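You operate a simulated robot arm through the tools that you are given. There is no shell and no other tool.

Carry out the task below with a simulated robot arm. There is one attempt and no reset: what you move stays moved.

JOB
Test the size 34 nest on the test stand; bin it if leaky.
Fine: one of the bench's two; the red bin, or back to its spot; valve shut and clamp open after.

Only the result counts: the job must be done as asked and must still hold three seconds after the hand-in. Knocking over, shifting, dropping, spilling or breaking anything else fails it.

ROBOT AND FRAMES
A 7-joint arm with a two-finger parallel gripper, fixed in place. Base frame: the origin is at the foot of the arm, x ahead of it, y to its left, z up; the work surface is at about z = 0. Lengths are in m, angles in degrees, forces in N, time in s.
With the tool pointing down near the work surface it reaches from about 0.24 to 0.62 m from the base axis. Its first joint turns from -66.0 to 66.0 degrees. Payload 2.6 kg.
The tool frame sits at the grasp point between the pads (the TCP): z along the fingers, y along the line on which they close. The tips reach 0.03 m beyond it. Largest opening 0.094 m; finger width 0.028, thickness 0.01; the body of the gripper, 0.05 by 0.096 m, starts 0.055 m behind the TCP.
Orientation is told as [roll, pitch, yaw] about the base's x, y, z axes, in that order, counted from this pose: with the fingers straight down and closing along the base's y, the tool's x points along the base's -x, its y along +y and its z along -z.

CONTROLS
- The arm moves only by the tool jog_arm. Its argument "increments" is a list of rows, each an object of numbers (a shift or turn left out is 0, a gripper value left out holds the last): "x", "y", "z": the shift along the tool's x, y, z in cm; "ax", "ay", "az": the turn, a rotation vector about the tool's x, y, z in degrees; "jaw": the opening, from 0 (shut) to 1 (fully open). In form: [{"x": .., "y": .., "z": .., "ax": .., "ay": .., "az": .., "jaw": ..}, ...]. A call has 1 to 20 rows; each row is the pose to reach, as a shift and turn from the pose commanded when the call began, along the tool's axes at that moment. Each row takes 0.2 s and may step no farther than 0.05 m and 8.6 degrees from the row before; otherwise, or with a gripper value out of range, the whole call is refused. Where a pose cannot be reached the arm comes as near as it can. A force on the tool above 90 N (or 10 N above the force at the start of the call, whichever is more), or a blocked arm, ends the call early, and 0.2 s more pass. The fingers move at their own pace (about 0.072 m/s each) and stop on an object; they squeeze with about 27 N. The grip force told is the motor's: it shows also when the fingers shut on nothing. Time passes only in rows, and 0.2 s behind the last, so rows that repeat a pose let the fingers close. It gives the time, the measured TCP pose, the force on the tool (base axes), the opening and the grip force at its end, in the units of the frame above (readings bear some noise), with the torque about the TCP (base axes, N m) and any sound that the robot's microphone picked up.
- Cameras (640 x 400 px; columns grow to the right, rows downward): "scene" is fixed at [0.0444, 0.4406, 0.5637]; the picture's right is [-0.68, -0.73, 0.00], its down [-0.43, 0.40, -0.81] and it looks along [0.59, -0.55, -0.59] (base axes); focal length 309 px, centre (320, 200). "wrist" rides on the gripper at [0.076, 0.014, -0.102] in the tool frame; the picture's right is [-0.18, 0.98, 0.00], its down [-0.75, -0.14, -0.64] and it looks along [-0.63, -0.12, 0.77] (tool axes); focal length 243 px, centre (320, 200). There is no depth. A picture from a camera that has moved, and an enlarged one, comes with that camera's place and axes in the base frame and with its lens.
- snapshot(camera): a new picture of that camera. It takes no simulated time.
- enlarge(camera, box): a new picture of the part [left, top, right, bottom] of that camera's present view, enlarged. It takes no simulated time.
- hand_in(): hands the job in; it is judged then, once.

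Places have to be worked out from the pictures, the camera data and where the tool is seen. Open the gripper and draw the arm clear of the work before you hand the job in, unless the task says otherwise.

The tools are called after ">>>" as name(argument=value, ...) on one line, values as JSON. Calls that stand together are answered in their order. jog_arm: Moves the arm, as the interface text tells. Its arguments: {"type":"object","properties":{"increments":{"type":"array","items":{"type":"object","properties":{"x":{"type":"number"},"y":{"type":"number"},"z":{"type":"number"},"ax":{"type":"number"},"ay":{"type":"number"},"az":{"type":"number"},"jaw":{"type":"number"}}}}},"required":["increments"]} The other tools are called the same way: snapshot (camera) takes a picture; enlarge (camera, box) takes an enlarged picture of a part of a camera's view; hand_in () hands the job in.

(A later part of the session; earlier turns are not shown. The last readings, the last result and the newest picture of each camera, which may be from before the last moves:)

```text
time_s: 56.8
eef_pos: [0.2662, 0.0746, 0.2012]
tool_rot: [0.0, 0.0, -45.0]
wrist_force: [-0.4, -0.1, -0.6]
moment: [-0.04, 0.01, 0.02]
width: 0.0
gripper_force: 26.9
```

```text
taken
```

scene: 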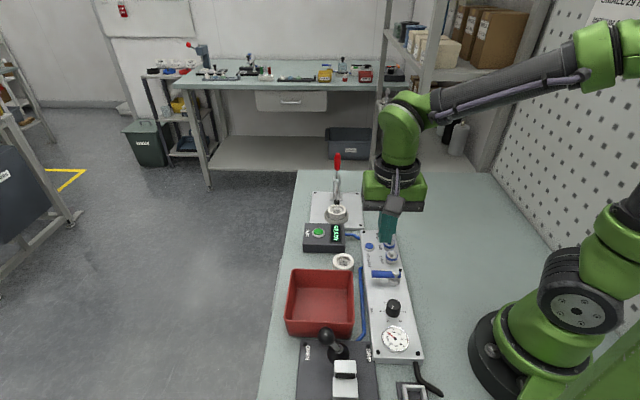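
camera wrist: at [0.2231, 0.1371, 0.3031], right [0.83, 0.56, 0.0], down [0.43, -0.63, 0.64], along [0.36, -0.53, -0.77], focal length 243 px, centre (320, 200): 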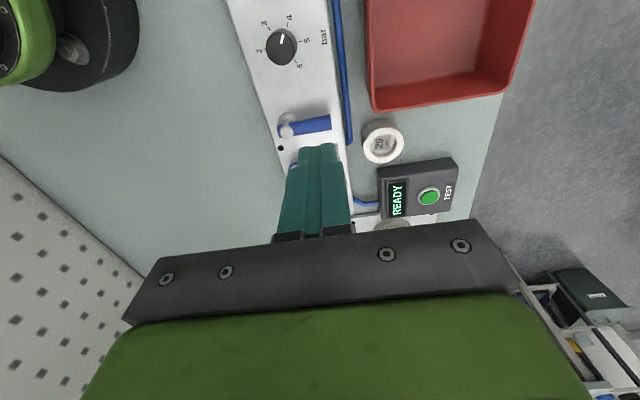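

The valve lever and regulator are in view. I'll zoom in for lever position and knob setting.

>>> enlarge(camera="wrist", box=[230, 0, 370, 150])

>>> enlarge(camera="scene", box=[360, 255, 420, 295])

```text
2.67 times, centred on (300, 75) of wrist
camera zoom: at [0.2231, 0.1371, 0.3031], right [0.83, 0.56, 0.0], down [0.43, -0.63, 0.64], along [0.36, -0.53, -0.77], focal length 647 px, centre (373, 533)
```

zoom: 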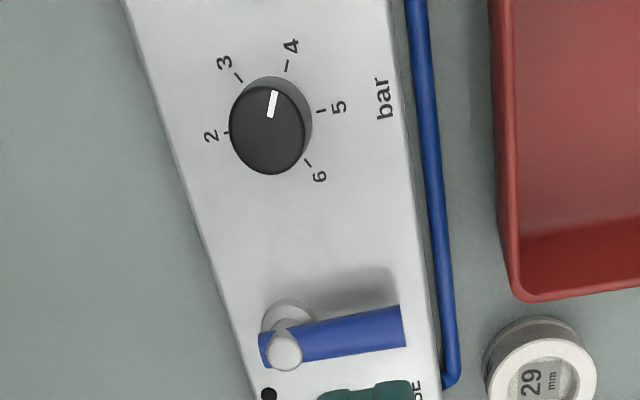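

```text
10.00 times, centred on (390, 275) of scene
camera zoom: at [0.0444, 0.4406, 0.5637], right [-0.68, -0.73, 0.0], down [-0.43, 0.4, -0.81], along [0.59, -0.55, -0.59], focal length 3094 px, centre (-380, -550)
```

zoom: 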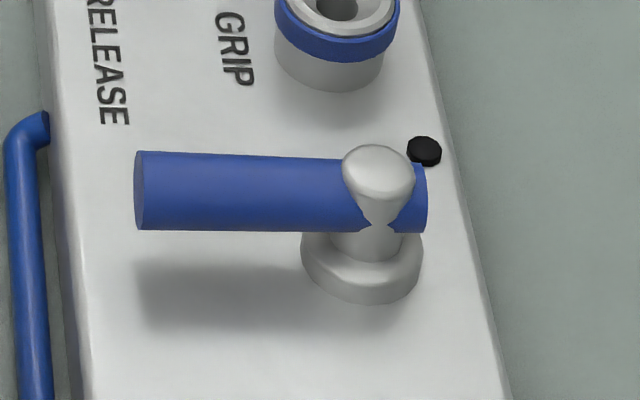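

The regulator is set near 4 bar, which I'll leave. The lever's pivot is at (0.256, 0.026), its end at (0.292, 0.0585) and its axis at z ≈ 0.045. The closed fingers are already on the knob side of the lever, so I'll lower them to tip height ≈ 0.037.

>>> jog_arm(increments=[{"z": 3}, {"z": 6}, {"z": 9}, {"z": 11}, {"z": 12.5}, {"z": 13.4}, {"z": 13.4}])

>>> snapshot(camera="wrist")

>>> enlarge(camera="scene", box=[340, 210, 440, 310])

```text
time_s: 58.4
eef_pos: [0.266, 0.0742, 0.0664]
tool_rot: [-0.1, 0.0, -44.9]
wrist_force: [-0.3, -0.7, 0.0]
moment: [0.02, 0.0, -0.01]
width: 0.0001
gripper_force: 27.1
```

```text
taken
camera wrist: at [0.225, 0.1366, 0.1695], right [0.83, 0.56, 0.0], down [0.43, -0.63, 0.64], along [0.36, -0.53, -0.77], focal length 243 px, centre (320, 200)
```

wrist: 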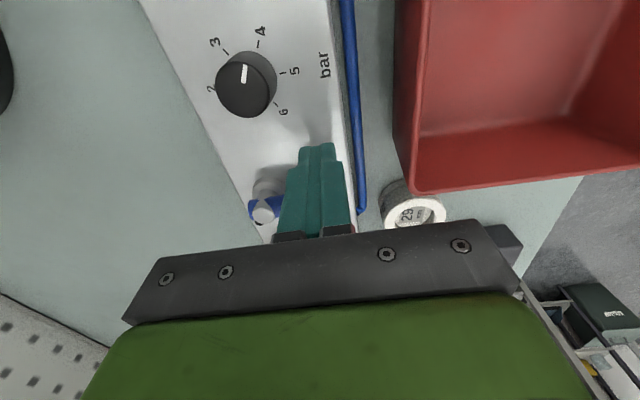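

```text
4.00 times, centred on (390, 260) of scene
camera zoom: at [0.0444, 0.4406, 0.5637], right [-0.68, -0.73, 0.0], down [-0.43, 0.4, -0.81], along [0.59, -0.55, -0.59], focal length 1237 px, centre (40, -40)
```

zoom: 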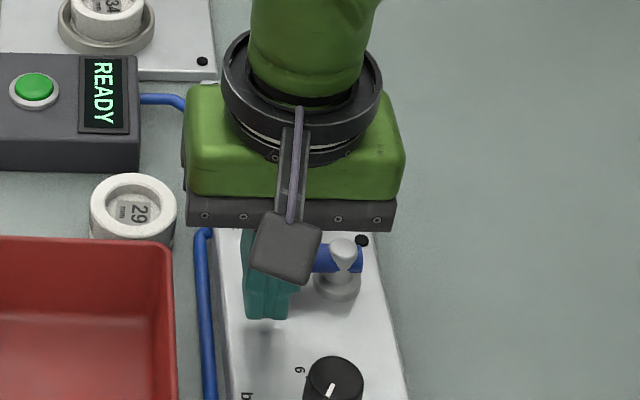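

The fingers are in place without touching. I'll push the lever a little toward the sockets side first, to see whether it turns that way.

>>> jog_arm(increments=[{"x": -0.35, "y": -0.12}, {"x": -0.69, "y": -0.23}, {"x": -1.0, "y": -0.1}, {"x": -1.3, "y": 0.05}, {"x": -1.3, "y": 0.05}])

>>> enlarge(camera="scene", box=[340, 210, 440, 310])

```text
time_s: 59.6
eef_pos: [0.2705, 0.0663, 0.0663]
tool_rot: [-0.6, 0.5, -45.0]
wrist_force: [-32.0, 25.7, 6.6]
moment: [0.79, 0.45, -0.11]
width: 0.0
gripper_force: 26.7
```

```text
4.00 times, centred on (390, 260) of scene
camera zoom: at [0.0444, 0.4406, 0.5637], right [-0.68, -0.73, 0.0], down [-0.43, 0.4, -0.81], along [0.59, -0.55, -0.59], focal length 1237 px, centre (40, -40)
```

zoom: 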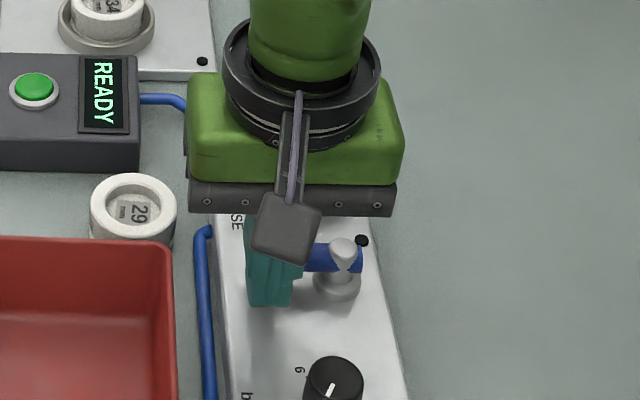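

The lever doesn't move that way at 41 N, so it is against its stop and must turn the other way, toward the knob. I'll back off, lift over the lever and come down on its sockets side.

>>> jog_arm(increments=[{"x": 0.6}, {"x": 1.0, "z": -1.5}, {"x": 1.0, "z": -4.5}, {"x": -1.5, "y": -0.3, "z": -5}, {"x": -4.4, "y": -0.55, "z": -5}, {"x": -4.4, "y": -0.55, "z": -5}])

>>> snapshot(camera="wrist")

>>> enlarge(camera="scene", box=[340, 210, 440, 310])

```text
time_s: 61.0
eef_pos: [0.3019, 0.0304, 0.1173]
tool_rot: [0.0, 0.0, -45.0]
wrist_force: [0.0, -0.3, -0.1]
moment: [0.0, -0.01, 0.03]
width: 0.0
gripper_force: 27.2
```

```text
taken
camera wrist: at [0.2604, 0.0917, 0.2209], right [0.83, 0.56, 0.0], down [0.43, -0.63, 0.64], along [0.36, -0.53, -0.77], focal length 243 px, centre (320, 200)
```

wrist: 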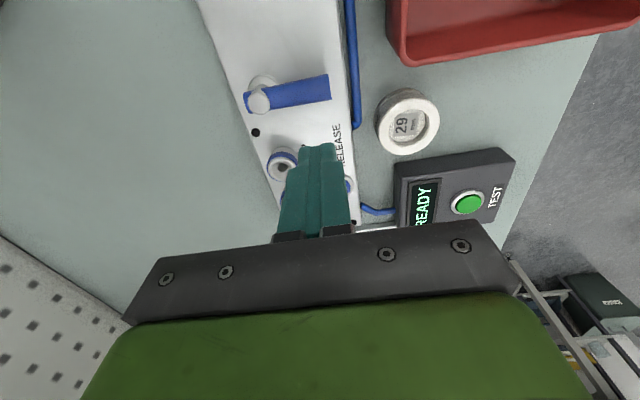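

```text
4.00 times, centred on (390, 260) of scene
camera zoom: at [0.0445, 0.4406, 0.5637], right [-0.68, -0.73, 0.0], down [-0.43, 0.4, -0.81], along [0.59, -0.55, -0.59], focal length 1237 px, centre (40, -40)
```

zoom: 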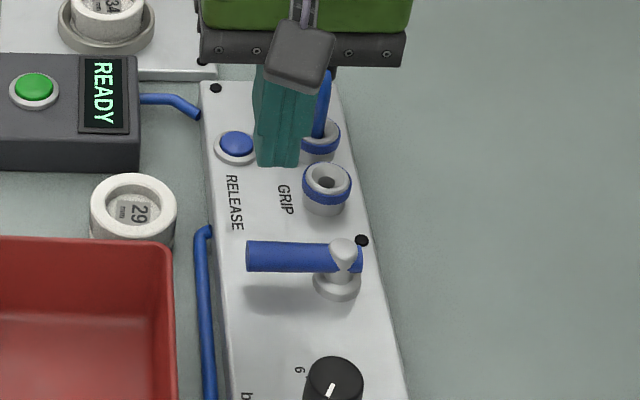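

The landing spot between the lever and the RELEASE button is clear. I'll shift 4 mm further from the lever and lower.

>>> jog_arm(increments=[{"x": -0.4, "z": 1.5}, {"x": -0.4, "z": 3.5}, {"x": -0.4, "z": 5}, {"x": -0.4, "z": 5}])

>>> enlarge(camera="scene", box=[340, 210, 440, 310])

```text
time_s: 62.0
eef_pos: [0.304, 0.0275, 0.0672]
tool_rot: [0.0, 0.0, -45.0]
wrist_force: [0.6, -0.7, 0.2]
moment: [0.01, -0.01, 0.0]
width: 0.0
gripper_force: 27.4
```

```text
4.00 times, centred on (390, 260) of scene
camera zoom: at [0.0445, 0.4406, 0.5637], right [-0.68, -0.73, 0.0], down [-0.43, 0.4, -0.81], along [0.59, -0.55, -0.59], focal length 1237 px, centre (40, -40)
```

zoom: 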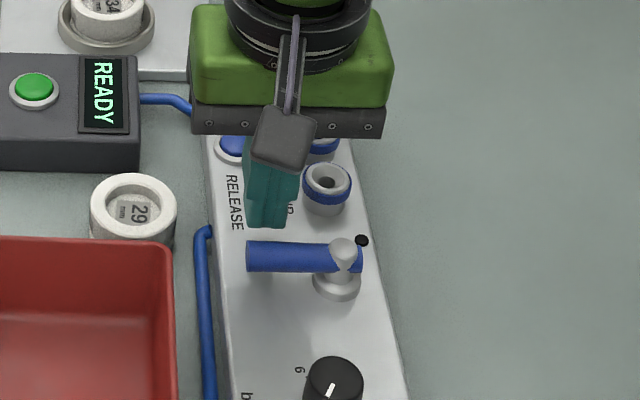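

Fingers are down on the sockets side without contact. Now I'll push the lever toward the knob along its arc, first about 30°.

>>> jog_arm(increments=[{"x": 0.5, "y": -0.03}, {"x": 0.96, "y": -0.07}, {"x": 1.4, "y": 0.2}, {"x": 1.85, "y": 0.45}, {"x": 2.35, "y": 0.6}, {"x": 2.84, "y": 0.74}, {"x": 2.84, "y": 0.74}])

>>> enlarge(camera="scene", box=[340, 210, 440, 310])

```text
time_s: 63.6
eef_pos: [0.2881, 0.0525, 0.0673]
tool_rot: [0.0, 0.0, -45.1]
wrist_force: [0.6, 0.4, 0.1]
moment: [-0.01, 0.0, 0.03]
width: 0.0
gripper_force: 26.9
```

```text
4.00 times, centred on (390, 260) of scene
camera zoom: at [0.0444, 0.4406, 0.5637], right [-0.68, -0.73, 0.0], down [-0.43, 0.4, -0.81], along [0.59, -0.55, -0.59], focal length 1237 px, centre (40, -40)
```

zoom: 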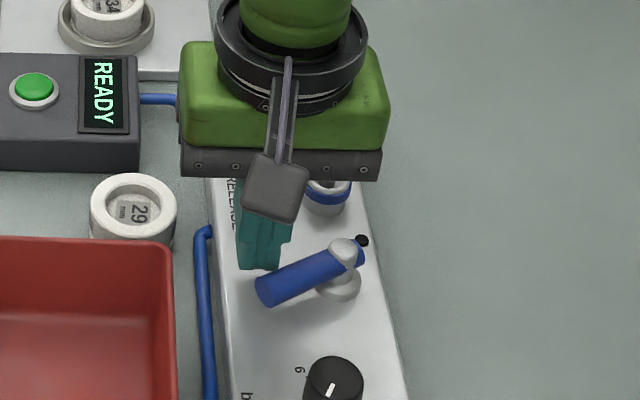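

The lever turns freely this way. Continuing the arc to line it up with the panel.

>>> jog_arm(increments=[{"x": 0.57, "y": 0.03}, {"x": 1.13, "y": 0}, {"x": 1.68, "y": -0.13}, {"x": 2.22, "y": -0.32}, {"x": 2.75, "y": -0.7}, {"x": 3.25, "y": -1.09}, {"x": 3.65, "y": -1.65}, {"x": 4.0, "y": -2.22}, {"x": 4.0, "y": -2.22}])

>>> enlarge(camera="scene", box=[340, 210, 440, 350])

>>> snapshot(camera="wrist")

```text
time_s: 65.6
eef_pos: [0.2457, 0.0651, 0.069]
tool_rot: [0.0, 0.0, -44.9]
wrist_force: [0.7, -0.2, 0.1]
moment: [0.02, -0.03, -0.01]
width: 0.0
gripper_force: 26.9
```

```text
2.86 times, centred on (390, 280) of scene
camera zoom: at [0.0444, 0.4406, 0.5637], right [-0.68, -0.73, 0.0], down [-0.43, 0.4, -0.81], along [0.59, -0.55, -0.59], focal length 884 px, centre (120, -29)
```

zoom: 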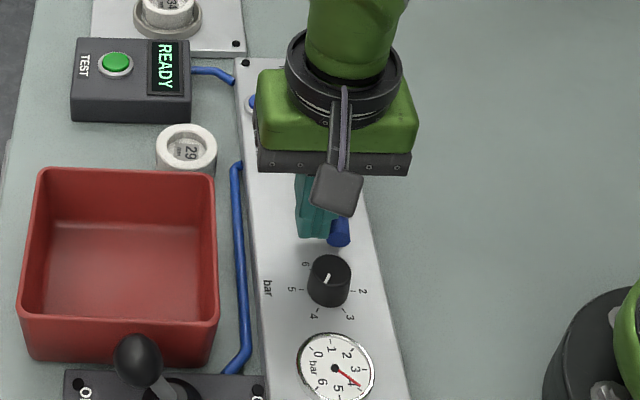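

```text
taken
camera wrist: at [0.2039, 0.1277, 0.1702], right [0.83, 0.56, 0.0], down [0.43, -0.63, 0.64], along [0.36, -0.53, -0.77], focal length 243 px, centre (320, 200)
```

wrist: 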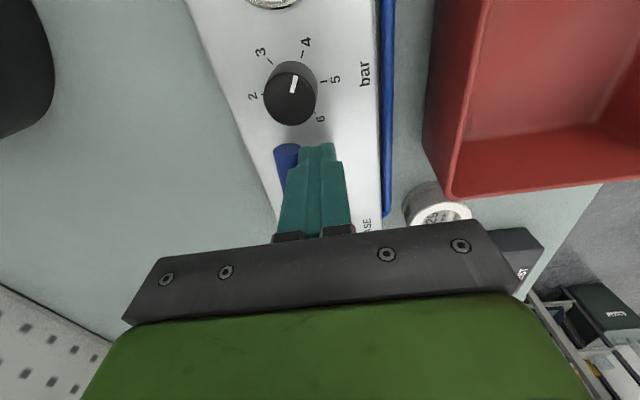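

The gauge now reads about 4 bar, so the valve is open. I'll nudge the lever a couple of degrees more, back away, rise and move over toward the TEST button.

>>> jog_arm(increments=[{"x": 0.1, "y": -0.3}, {"x": 0.1, "y": -0.3}, {"x": 0.0, "y": 0.5}, {"x": 0.0, "y": 0.5, "z": -3}, {"y": 0.5, "z": -7}, {"y": 0.5, "z": -11}, {"y": 0.5, "z": -13}, {"y": 0.5, "z": -13}])

>>> enlarge(camera="scene", box=[340, 210, 440, 350])

```text
time_s: 67.4
eef_pos: [0.2506, 0.0684, 0.1989]
tool_rot: [0.0, -0.1, -45.0]
wrist_force: [-0.6, -0.4, 0.3]
moment: [0.0, 0.0, 0.0]
width: 0.0
gripper_force: 26.9
```

```text
2.86 times, centred on (390, 280) of scene
camera zoom: at [0.0444, 0.4406, 0.5637], right [-0.68, -0.73, 0.0], down [-0.43, 0.4, -0.81], along [0.59, -0.55, -0.59], focal length 884 px, centre (120, -29)
```

zoom: 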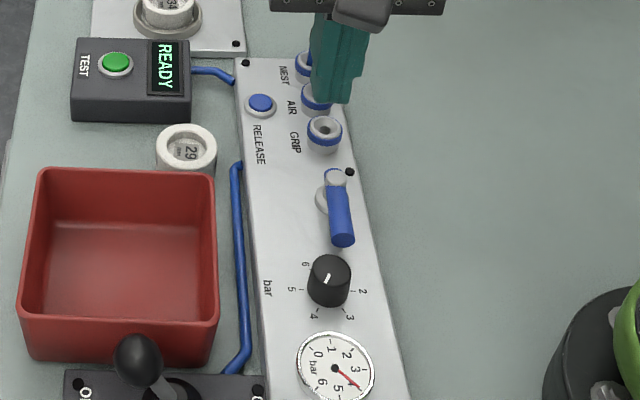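

The lever is now in line with the panel and the gauge holds near 4 bar. Moving above the TEST button, at about (0.469, 0.052).

>>> jog_arm(increments=[{"x": -2.8, "y": 2.4, "z": 0}, {"x": -5.5, "y": 4.8, "z": 0}, {"x": -8.3, "y": 7.1, "z": 0}, {"x": -11.1, "y": 9.5, "z": 1}, {"x": -13.8, "y": 11.9, "z": 3}, {"x": -16.6, "y": 14.28, "z": 5}, {"x": -16.6, "y": 14.28, "z": 5}])

>>> snapshot(camera="wrist")

>>> enlarge(camera="scene", box=[280, 170, 380, 270])

```text
time_s: 69.0
eef_pos: [0.4657, 0.0542, 0.1491]
tool_rot: [0.1, 0.0, -45.0]
wrist_force: [0.5, -0.3, -0.4]
moment: [0.0, 0.0, -0.02]
width: 0.0002
gripper_force: 26.9
```

```text
taken
camera wrist: at [0.424, 0.1167, 0.2506], right [0.82, 0.57, 0.0], down [0.43, -0.63, 0.64], along [0.36, -0.53, -0.77], focal length 243 px, centre (320, 200)
```

wrist: 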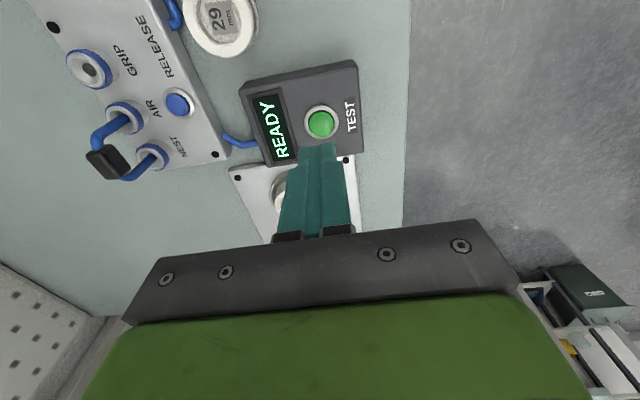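

```text
4.00 times, centred on (330, 220) of scene
camera zoom: at [0.0445, 0.4406, 0.5637], right [-0.68, -0.73, 0.0], down [-0.43, 0.4, -0.81], along [0.59, -0.55, -0.59], focal length 1237 px, centre (280, 120)
```

zoom: 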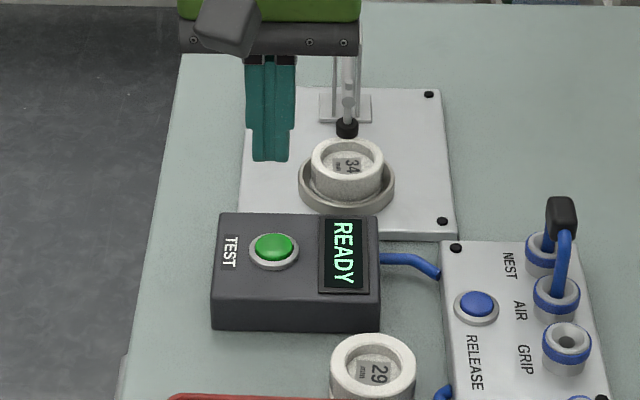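

The button is straight below at about (0.473, 0.047). I'll shift 1 cm and come down to just above it.

>>> jog_arm(increments=[{"x": -1.04, "z": 2}, {"x": -1.04, "z": 4.5}, {"x": -1.04, "z": 6.6}, {"x": -1.04, "z": 6.6}])

>>> enlarge(camera="scene", box=[290, 200, 360, 260])

>>> enlarge(camera="wrist", box=[230, 60, 410, 190])

```text
time_s: 70.0
eef_pos: [0.4756, 0.0457, 0.0807]
tool_rot: [0.0, 0.0, -45.0]
wrist_force: [0.3, 0.7, 0.3]
moment: [0.01, 0.02, 0.0]
width: 0.0
gripper_force: 26.8
```

```text
6.67 times, centred on (325, 230) of scene
camera zoom: at [0.0445, 0.4406, 0.5637], right [-0.68, -0.73, 0.0], down [-0.43, 0.4, -0.81], along [0.59, -0.55, -0.59], focal length 2062 px, centre (287, 0)
```

zoom: 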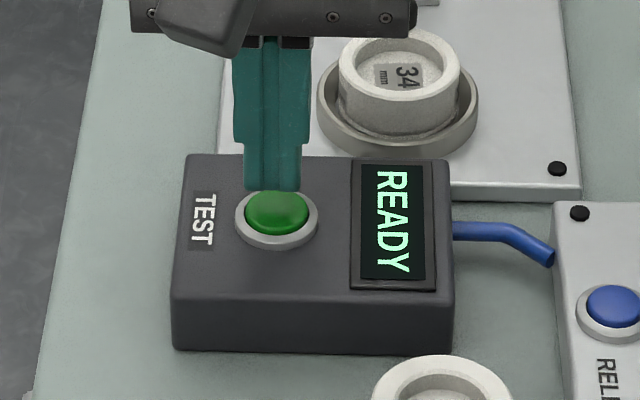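

```text
3.08 times, centred on (320, 125) of wrist
camera zoom: at [0.4328, 0.1084, 0.184], right [0.83, 0.56, 0.0], down [0.43, -0.63, 0.64], along [0.36, -0.53, -0.77], focal length 746 px, centre (320, 431)
```

zoom: 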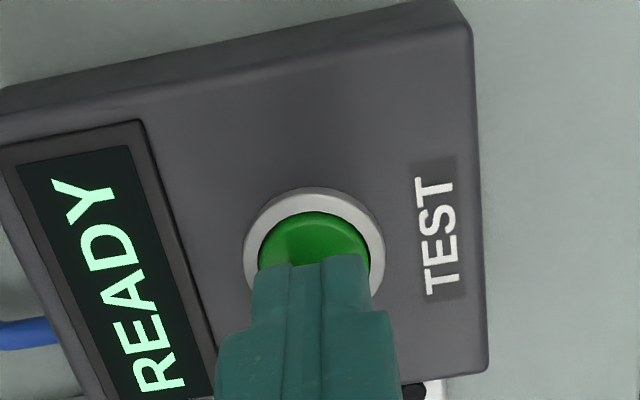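

The tips are about 5 mm past the button's centre, so I'll correct that and then press down in small steps.

>>> jog_arm(increments=[{"x": 0.5}, {"x": 0.5, "z": 0.4}, {"x": 0.5, "z": 0.7}, {"x": 0.5, "z": 0.7}])

>>> enlarge(camera="scene", box=[290, 200, 360, 260])

```text
time_s: 71.0
eef_pos: [0.4719, 0.0487, 0.0737]
tool_rot: [-0.1, 0.0, -45.0]
wrist_force: [0.1, -0.5, 0.1]
moment: [-0.01, 0.0, 0.01]
width: 0.0
gripper_force: 27.4
```

```text
6.67 times, centred on (325, 230) of scene
camera zoom: at [0.0444, 0.4406, 0.5637], right [-0.68, -0.73, 0.0], down [-0.43, 0.4, -0.81], along [0.59, -0.55, -0.59], focal length 2062 px, centre (287, 0)
```

zoom: 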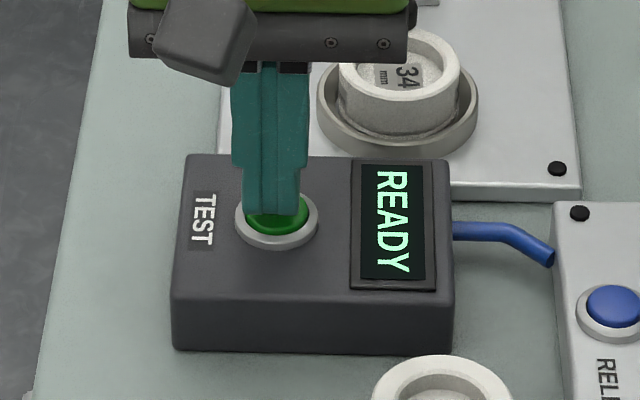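

Not yet in contact, with the tips centred over the button. Continuing down in 2 mm steps.

>>> jog_arm(increments=[{"z": 0.2}, {"z": 0.4}, {"z": 0.4}])

>>> enlarge(camera="scene", box=[290, 200, 360, 260])

```text
time_s: 71.8
eef_pos: [0.4724, 0.0498, 0.0704]
tool_rot: [-0.1, 0.0, -45.1]
wrist_force: [0.2, 0.5, 0.4]
moment: [-0.02, 0.02, 0.02]
width: 0.0
gripper_force: 27.1
```

```text
6.67 times, centred on (325, 230) of scene
camera zoom: at [0.0444, 0.4406, 0.5637], right [-0.68, -0.73, 0.0], down [-0.43, 0.4, -0.81], along [0.59, -0.55, -0.59], focal length 2062 px, centre (287, 0)
```

zoom: 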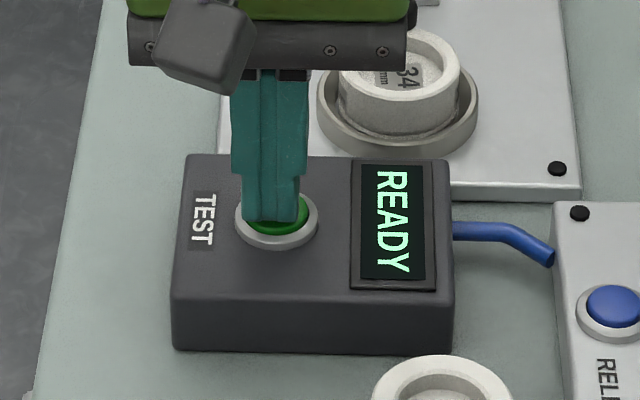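

>>> jog_arm(increments=[{"z": 0.2}, {"z": 0.3}, {"z": 0.3}])

>>> jog_arm(increments=[{"z": 0.2}, {"z": 0.2}])

>>> enlarge(camera="scene", box=[290, 200, 360, 260])

```text
time_s: 72.6
eef_pos: [0.4721, 0.0489, 0.0686]
tool_rot: [0.0, 0.0, -45.0]
wrist_force: [0.4, -0.5, 0.1]
moment: [-0.05, -0.04, 0.0]
width: 0.0001
gripper_force: 26.8
```

```text
time_s: 73.2
eef_pos: [0.4728, 0.0482, 0.0672]
tool_rot: [0.0, 0.1, -45.0]
wrist_force: [-0.4, -0.9, 1.8]
moment: [-0.02, -0.04, 0.03]
width: 0.0
gripper_force: 27.1
heard: click
```

```text
6.67 times, centred on (325, 230) of scene
camera zoom: at [0.0444, 0.4406, 0.5637], right [-0.68, -0.73, 0.0], down [-0.43, 0.4, -0.81], along [0.59, -0.55, -0.59], focal length 2062 px, centre (287, 0)
```

zoom: 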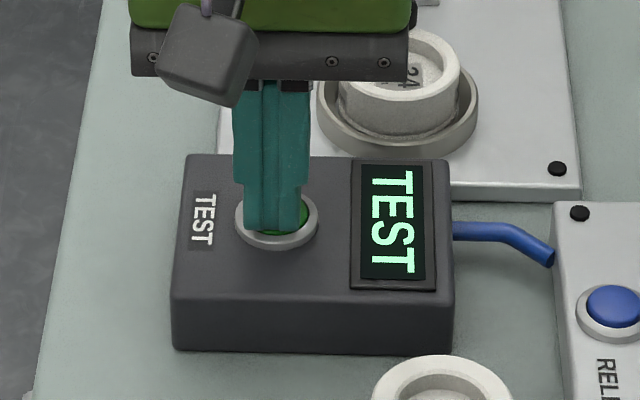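

A click was heard and the display now reads TEST. I'll lift off the button and wait for the result.

>>> jog_arm(increments=[{"z": -1}, {"z": -3}, {"z": -3}, {"z": -3}, {"z": -3}, {"z": -3}])

>>> enlarge(camera="scene", box=[290, 200, 360, 260])

>>> enlarge(camera="scene", box=[360, 290, 430, 360])

```text
time_s: 74.6
eef_pos: [0.4712, 0.0489, 0.0963]
tool_rot: [0.0, 0.0, -44.9]
wrist_force: [0.2, -0.1, 0.9]
moment: [0.0, -0.01, 0.02]
width: 0.0
gripper_force: 26.6
```

```text
6.67 times, centred on (325, 230) of scene
camera zoom: at [0.0444, 0.4406, 0.5637], right [-0.68, -0.73, 0.0], down [-0.43, 0.4, -0.81], along [0.59, -0.55, -0.59], focal length 2062 px, centre (287, 0)
```

zoom: 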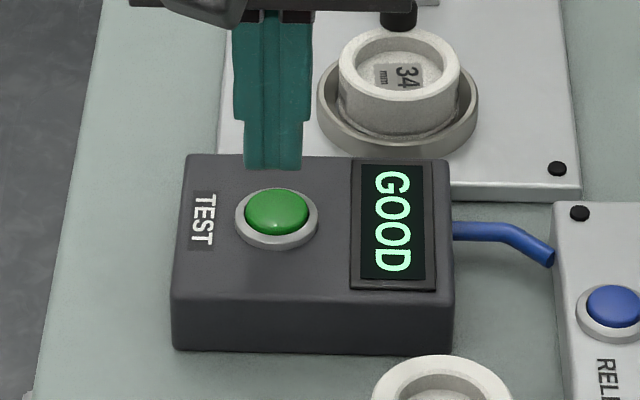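

```text
5.71 times, centred on (395, 325) of scene
camera zoom: at [0.0444, 0.4406, 0.5637], right [-0.68, -0.73, 0.0], down [-0.43, 0.4, -0.81], along [0.59, -0.55, -0.59], focal length 1768 px, centre (-109, -514)
```

zoom: 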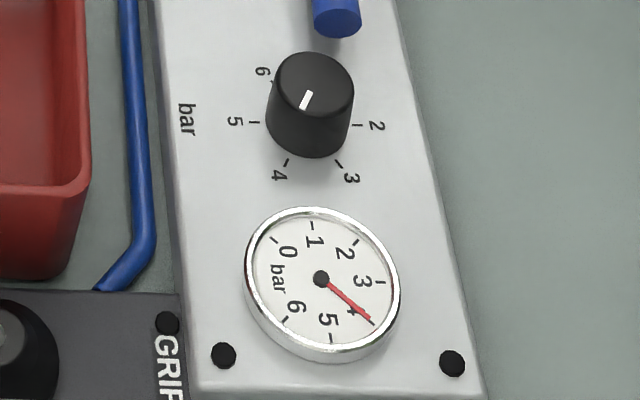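

The tester's verdict is GOOD: the nest is not leaky, so it goes back to its spot. First I'll shut the valve. I'll rise, move back over the lever with the jaw opened to 5 cm, and straddle it so the inner finger can push it back.

>>> jog_arm(increments=[{"z": -4}, {"z": -8, "x": 1}, {"z": -10, "x": 4, "y": -3}, {"z": -10, "x": 7, "y": -6}, {"z": -10, "x": 10, "y": -9}, {"z": -10, "x": 13, "y": -12}, {"z": -10, "x": 16, "y": -14.5}, {"z": -10, "x": 17.2, "y": -15.6, "jaw": 0.53}, {"z": -10, "x": 17.2, "y": -15.6, "jaw": 0.53}])

>>> snapshot(camera="wrist")

>>> snapshot(camera="scene")

```text
time_s: 76.6
eef_pos: [0.2396, 0.0606, 0.1945]
tool_rot: [0.0, 0.0, -45.0]
wrist_force: [-1.0, 0.1, -0.7]
moment: [-0.06, 0.0, -0.03]
width: 0.0497
gripper_force: 0.0
```

```text
taken
camera wrist: at [0.1976, 0.1226, 0.2978], right [0.83, 0.56, 0.0], down [0.43, -0.63, 0.64], along [0.36, -0.53, -0.77], focal length 243 px, centre (320, 200)
```

wrist: 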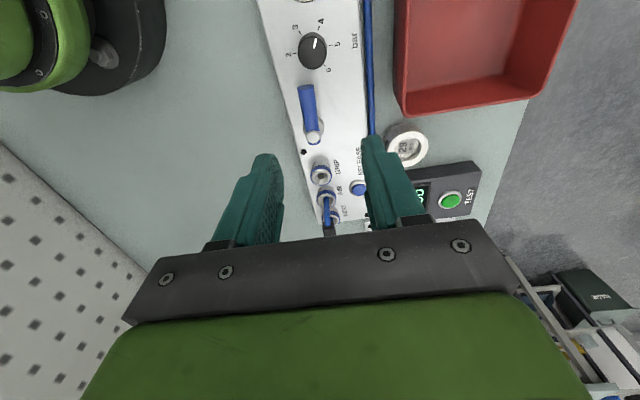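

```text
taken
```

scene: 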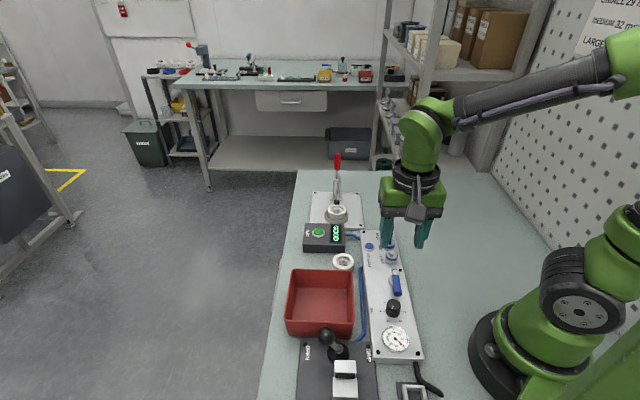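

The lever lies between the fingers as planned. Lowering to tip height ≈ 0.038.

>>> jog_arm(increments=[{"z": 3.5}, {"z": 7}, {"z": 10}, {"z": 12}, {"z": 12.7}, {"z": 12.7}])

>>> snapshot(camera="wrist")

>>> enlarge(camera="scene", box=[340, 230, 440, 330])

```text
time_s: 78.0
eef_pos: [0.2403, 0.0609, 0.0684]
tool_rot: [0.0, -0.1, -44.9]
wrist_force: [-0.4, 0.1, -0.3]
moment: [0.0, 0.0, -0.02]
width: 0.0499
gripper_force: 0.1
```

```text
taken
camera wrist: at [0.1977, 0.1224, 0.1707], right [0.83, 0.56, 0.0], down [0.43, -0.63, 0.64], along [0.36, -0.53, -0.77], focal length 243 px, centre (320, 200)
```

wrist: 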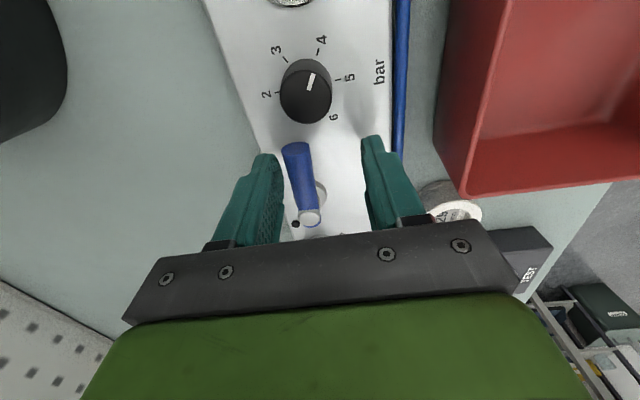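

```text
4.00 times, centred on (390, 280) of scene
camera zoom: at [0.0445, 0.4406, 0.5637], right [-0.68, -0.73, 0.0], down [-0.43, 0.4, -0.81], along [0.59, -0.55, -0.59], focal length 1237 px, centre (40, -120)
```

zoom: 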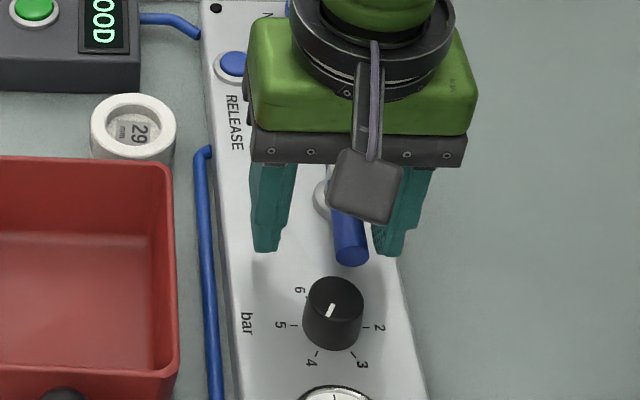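

The inner finger (base side) is clear of the lever with room on the bin side. I'll push the lever back about 50°.

>>> jog_arm(increments=[{"x": 0.07, "y": 0.4}, {"x": 0.2, "y": 0.8}, {"x": 0.35, "y": 1.15}, {"x": 0.43, "y": 1.5}, {"x": 0.5, "y": 1.85}, {"x": 0.51, "y": 2.24}, {"x": 0.51, "y": 2.62}, {"x": 0.42, "y": 3.0}, {"x": 0.33, "y": 3.39}, {"x": 0.33, "y": 3.39}])

>>> snapshot(camera="wrist")

>>> enlarge(camera="scene", box=[340, 230, 440, 330])

```text
time_s: 80.2
eef_pos: [0.2612, 0.0873, 0.0692]
tool_rot: [0.0, 0.0, -45.0]
wrist_force: [-0.5, 0.5, 0.0]
moment: [0.01, -0.01, -0.03]
width: 0.0499
gripper_force: 0.2
```

```text
taken
camera wrist: at [0.2193, 0.1489, 0.1718], right [0.82, 0.57, 0.0], down [0.43, -0.63, 0.64], along [0.36, -0.53, -0.77], focal length 243 px, centre (320, 200)
```

wrist: 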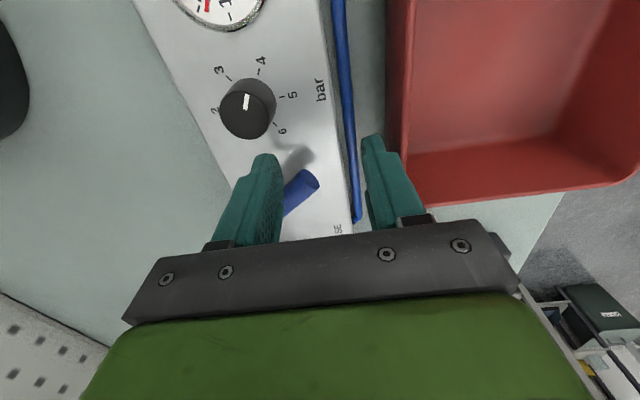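

```text
4.00 times, centred on (390, 280) of scene
camera zoom: at [0.0444, 0.4406, 0.5637], right [-0.68, -0.73, 0.0], down [-0.43, 0.4, -0.81], along [0.59, -0.55, -0.59], focal length 1237 px, centre (40, -120)
```

zoom: 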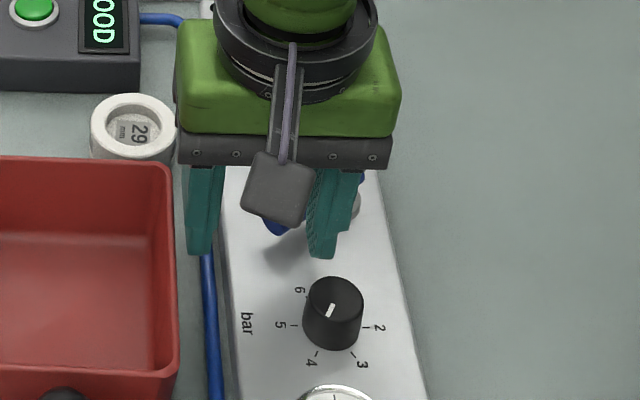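

The valve lever is more than halfway back and the gauge has dropped. The outer finger is nearing the bin, so I'll narrow the jaw to 3 cm, keeping the inner finger on the lever, and then push it the rest of the way.

>>> jog_arm(increments=[{"y": -0.5, "jaw": 0.4}, {"y": -1.0, "jaw": 0.32}, {"y": -1.0, "jaw": 0.32}, {"x": -0.25, "y": -0.5}, {"x": -0.52, "y": -0.06}, {"x": -0.95, "y": 0.35}, {"x": -1.36, "y": 0.74}, {"x": -1.65, "y": 0.9}, {"x": -1.89, "y": 1.07}, {"x": -1.89, "y": 1.07}])

>>> snapshot(camera="wrist")

>>> enlarge(camera="scene", box=[340, 230, 440, 330])

```text
time_s: 82.4
eef_pos: [0.2822, 0.0797, 0.0689]
tool_rot: [0.1, 0.0, -45.0]
wrist_force: [1.2, -0.9, -0.6]
moment: [-0.02, 0.01, 0.0]
width: 0.03
gripper_force: 0.0
```

```text
taken
camera wrist: at [0.2405, 0.1431, 0.171], right [0.83, 0.56, 0.0], down [0.43, -0.63, 0.64], along [0.36, -0.53, -0.77], focal length 243 px, centre (320, 200)
```

wrist: 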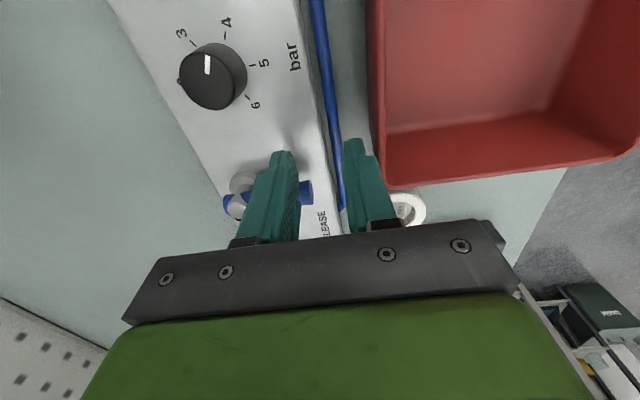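

```text
4.00 times, centred on (390, 280) of scene
camera zoom: at [0.0445, 0.4406, 0.5637], right [-0.68, -0.73, 0.0], down [-0.43, 0.4, -0.81], along [0.59, -0.55, -0.59], focal length 1237 px, centre (40, -120)
```

zoom: 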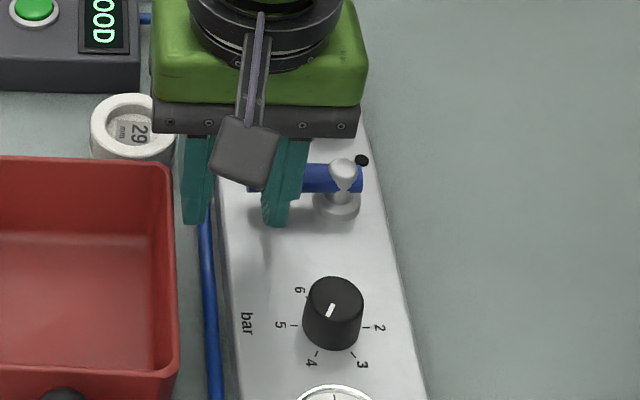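

The lever is crosswise again. I'll give it a small final push to its stop, then back off and lift.

>>> jog_arm(increments=[{"x": -0.2}, {"x": -0.35}, {"x": -0.35}])

>>> jog_arm(increments=[{"x": 0.6}, {"x": 1.0}, {"x": 1.0, "z": -3}, {"x": 1.0, "z": -7}, {"x": 0, "z": -11}, {"x": 0, "z": -13}, {"x": 0, "z": -13}])

>>> enlarge(camera="scene", box=[340, 210, 440, 350])

>>> enlarge(camera="scene", box=[360, 290, 430, 360])

>>> enlarge(camera="scene", box=[290, 140, 390, 260])

```text
time_s: 83.2
eef_pos: [0.2841, 0.0798, 0.068]
tool_rot: [-0.2, 0.3, -45.1]
wrist_force: [-17.9, 22.1, -1.3]
moment: [0.8, 0.24, -0.44]
width: 0.029
gripper_force: 0.0
```

```text
time_s: 84.8
eef_pos: [0.2852, 0.0787, 0.199]
tool_rot: [0.1, 0.0, -44.9]
wrist_force: [0.7, -0.4, 0.0]
moment: [-0.02, 0.02, 0.0]
width: 0.0299
gripper_force: 0.1
```

```text
2.86 times, centred on (390, 280) of scene
camera zoom: at [0.0444, 0.4406, 0.5637], right [-0.68, -0.73, 0.0], down [-0.43, 0.4, -0.81], along [0.59, -0.55, -0.59], focal length 884 px, centre (120, -29)
```

zoom: 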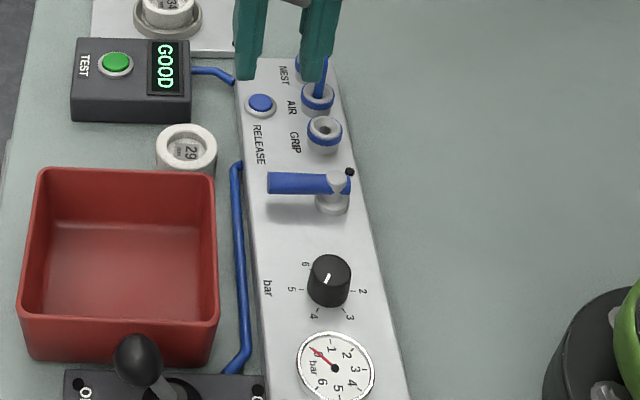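

```text
5.71 times, centred on (395, 325) of scene
camera zoom: at [0.0444, 0.4406, 0.5637], right [-0.68, -0.73, 0.0], down [-0.43, 0.4, -0.81], along [0.59, -0.55, -0.59], focal length 1768 px, centre (-109, -514)
```

zoom: 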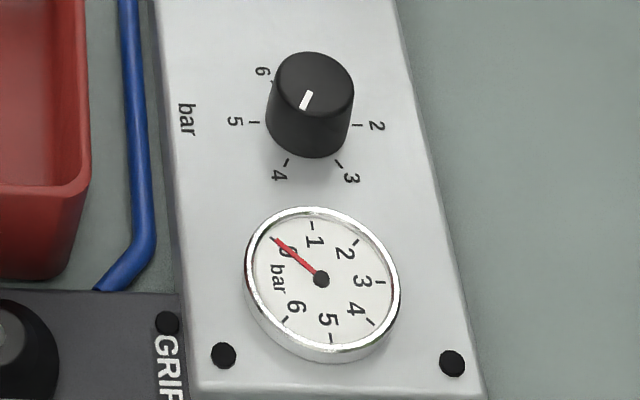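

```text
3.33 times, centred on (340, 200) of scene
camera zoom: at [0.0444, 0.4406, 0.5637], right [-0.68, -0.73, 0.0], down [-0.43, 0.4, -0.81], along [0.59, -0.55, -0.59], focal length 1031 px, centre (253, 200)
```

zoom: 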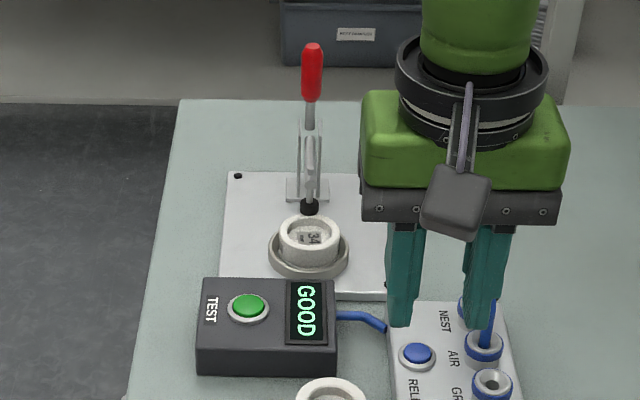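

The valve is shut, the gauge is at 0 and the verdict stays GOOD. Next I'll open the clamp by pushing its upright handle outward with closed fingers from the ring side. Moving over there high up first.

>>> jog_arm(increments=[{"x": -3.8, "y": 0.8, "z": -2, "jaw": 0}, {"x": -7.7, "y": 1.6, "z": -3}, {"x": -11.5, "y": 2.4, "z": -3}, {"x": -15.4, "y": 3.2, "z": -3}, {"x": -19.2, "y": 4, "z": -3}, {"x": -23, "y": 4.8, "z": -3, "ay": -3}, {"x": -26.9, "y": 5.6, "z": -2, "ay": -6}, {"x": -30.7, "y": 6.26, "z": -1, "ay": -10}, {"x": -30.7, "y": 6.26, "z": -1, "ay": -10}])

>>> snapshot(camera="wrist")

>>> enlarge(camera="scene", box=[290, 120, 390, 240])

```text
time_s: 86.8
eef_pos: [0.5465, -0.0965, 0.211]
tool_rot: [0.0, -10.1, -45.0]
wrist_force: [0.4, -0.4, -0.5]
moment: [-0.02, -0.03, 0.0]
width: 0.0
gripper_force: 26.9
```

```text
taken
camera wrist: at [0.4936, -0.0223, 0.2979], right [0.82, 0.57, 0.03], down [0.35, -0.54, 0.76], along [0.45, -0.62, -0.64], focal length 243 px, centre (320, 200)
```

wrist: 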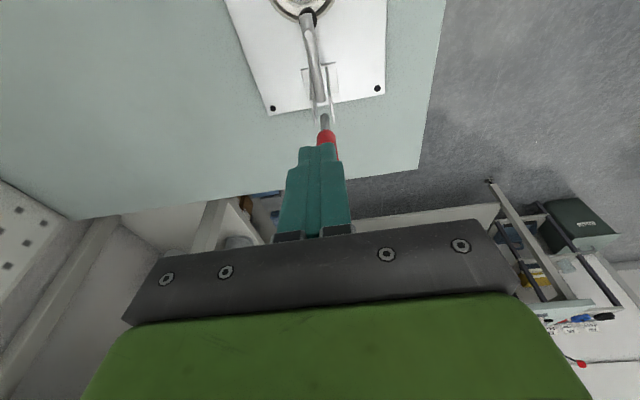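

```text
3.33 times, centred on (340, 180) of scene
camera zoom: at [0.0445, 0.4406, 0.5637], right [-0.68, -0.73, 0.0], down [-0.43, 0.4, -0.81], along [0.59, -0.55, -0.59], focal length 1031 px, centre (253, 267)
```

zoom: 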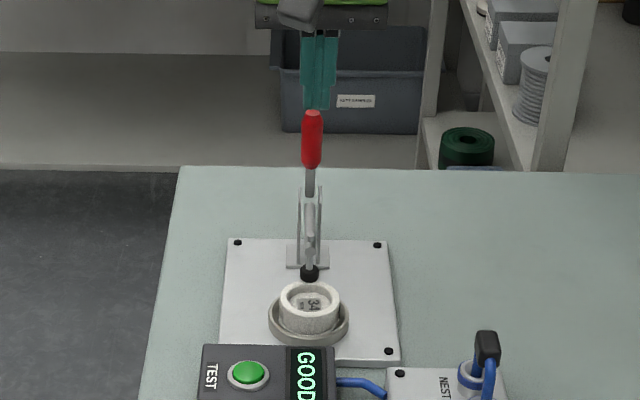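

The fingers are on the ring side of the handle. I'll lower about 5 cm beside it and start pushing outward, keeping the tips well above the arm.

>>> jog_arm(increments=[{"x": 0.4, "y": 0.15, "z": 2.4}, {"x": 0.87, "y": 0.15, "z": 4.93}, {"x": 0.87, "y": 0.15, "z": 4.93}, {"x": 0.2, "y": 0.15, "z": 5.05}, {"x": -0.5, "y": 0.15, "z": 5.17}, {"x": -1.0, "y": 0.15, "z": 5.27}, {"x": -1.0, "y": 0.15, "z": 5.27}])

>>> snapshot(camera="wrist")

>>> enlarge(camera="scene", box=[290, 120, 390, 240])

```text
time_s: 88.4
eef_pos: [0.5613, -0.1057, 0.1582]
tool_rot: [0.0, -10.0, -44.9]
wrist_force: [-0.5, 2.8, 0.5]
moment: [0.06, 0.07, 0.0]
width: 0.0
gripper_force: 27.1
```

```text
taken
camera wrist: at [0.5077, -0.0312, 0.2459], right [0.82, 0.57, 0.03], down [0.35, -0.55, 0.76], along [0.45, -0.62, -0.65], focal length 243 px, centre (320, 200)
```

wrist: 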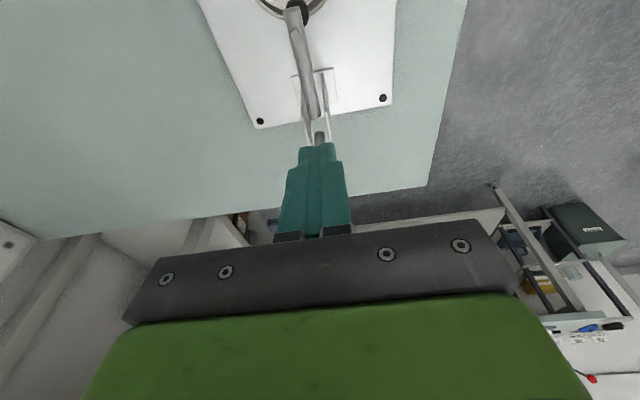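

```text
3.33 times, centred on (340, 180) of scene
camera zoom: at [0.0444, 0.4406, 0.5637], right [-0.68, -0.73, 0.0], down [-0.43, 0.4, -0.81], along [0.59, -0.55, -0.59], focal length 1031 px, centre (253, 267)
```

zoom: 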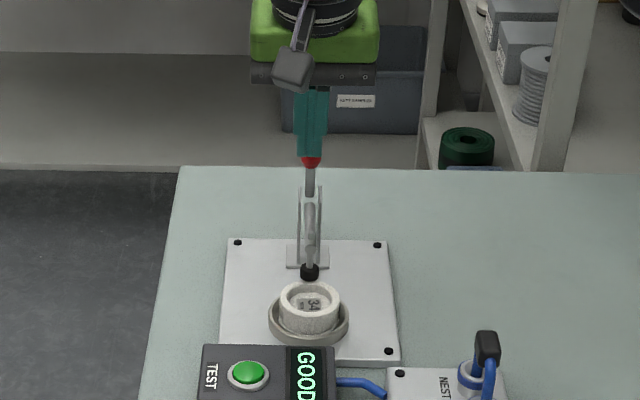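

Just touching the handle, and aligned. Pushing it outward along its arc toward 55°.

>>> jog_arm(increments=[{"x": -0.46, "z": 0.02}, {"x": -0.92, "z": 0.04}, {"x": -1.45, "z": 0.25}, {"x": -1.98, "z": 0.48}, {"x": -2.45, "z": 0.78}, {"x": -2.93, "z": 1.1}, {"x": -2.93, "z": 1.1}])

>>> snapshot(camera="wrist")

>>> enlarge(camera="scene", box=[290, 120, 390, 240])

```text
time_s: 90.0
eef_pos: [0.5828, -0.1295, 0.1522]
tool_rot: [0.1, -10.1, -45.0]
wrist_force: [-0.3, 0.1, 1.1]
moment: [0.03, -0.01, -0.03]
width: 0.0
gripper_force: 26.9
```

```text
taken
camera wrist: at [0.5292, -0.0552, 0.2404], right [0.82, 0.57, 0.03], down [0.35, -0.55, 0.76], along [0.45, -0.62, -0.65], focal length 243 px, centre (320, 200)
```

wrist: 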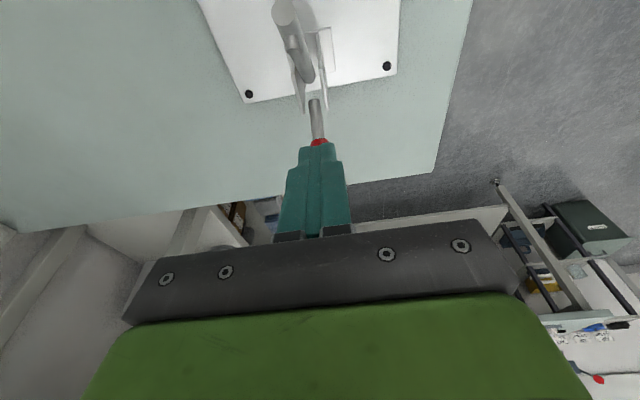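

```text
3.33 times, centred on (340, 180) of scene
camera zoom: at [0.0445, 0.4406, 0.5637], right [-0.68, -0.73, 0.0], down [-0.43, 0.4, -0.81], along [0.59, -0.55, -0.59], focal length 1031 px, centre (253, 267)
```

zoom: 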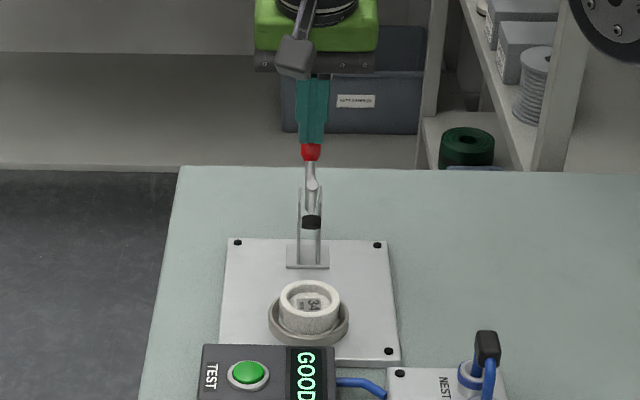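

The arm is lifting off and the nest stays in the ring. Continuing to push the handle down toward its original rest at about 30°.

>>> jog_arm(increments=[{"x": -0.43, "z": 0.38}, {"x": -0.85, "z": 0.77}, {"x": -1.2, "z": 1.22}, {"x": -1.53, "z": 1.67}, {"x": -1.68, "z": 1.92}, {"x": -1.82, "z": 2.17}, {"x": -1.82, "z": 2.17}])

>>> snapshot(camera="wrist")

>>> enlarge(camera="scene", box=[290, 120, 390, 240])

```text
time_s: 91.6
eef_pos: [0.5974, -0.1427, 0.1354]
tool_rot: [0.0, -10.1, -45.0]
wrist_force: [-6.6, 4.0, 8.9]
moment: [-0.01, 0.06, -0.15]
width: 0.0
gripper_force: 26.8
```

```text
taken
camera wrist: at [0.5439, -0.0694, 0.2235], right [0.82, 0.57, 0.03], down [0.34, -0.55, 0.76], along [0.45, -0.62, -0.65], focal length 243 px, centre (320, 200)
```

wrist: 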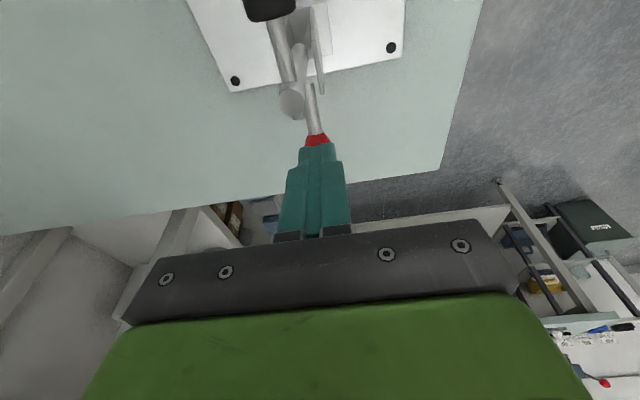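

```text
3.33 times, centred on (340, 180) of scene
camera zoom: at [0.0444, 0.4407, 0.5637], right [-0.68, -0.73, 0.0], down [-0.43, 0.4, -0.81], along [0.59, -0.55, -0.59], focal length 1031 px, centre (253, 267)
```

zoom: 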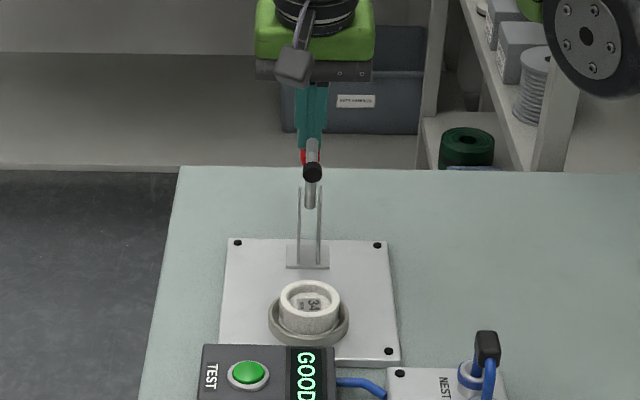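

The arm is nearly back to its original upright position. One more small push to reach the stop.

>>> jog_arm(increments=[{"x": -0.1, "z": 0.2}, {"x": -0.15, "z": 0.4}, {"x": -0.15, "z": 0.4}])

>>> enlarge(camera="scene", box=[290, 120, 390, 240])

```text
time_s: 92.4
eef_pos: [0.6012, -0.1434, 0.1359]
tool_rot: [0.5, -10.2, -45.1]
wrist_force: [-26.2, 19.9, 40.0]
moment: [-0.01, 0.23, -0.25]
width: 0.0
gripper_force: 27.4
```

```text
3.33 times, centred on (340, 180) of scene
camera zoom: at [0.0441, 0.4407, 0.5637], right [-0.68, -0.73, 0.0], down [-0.43, 0.4, -0.81], along [0.59, -0.55, -0.59], focal length 1031 px, centre (253, 267)
```

zoom: 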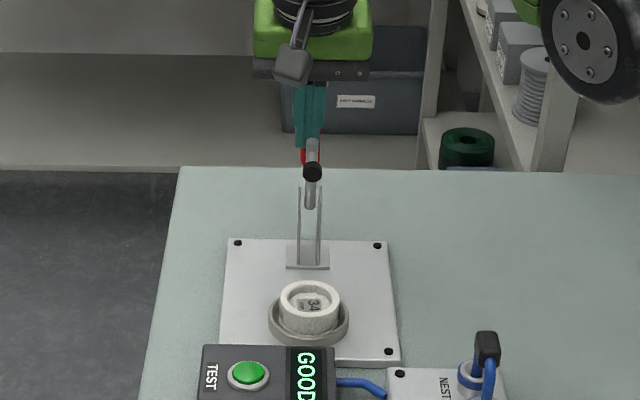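

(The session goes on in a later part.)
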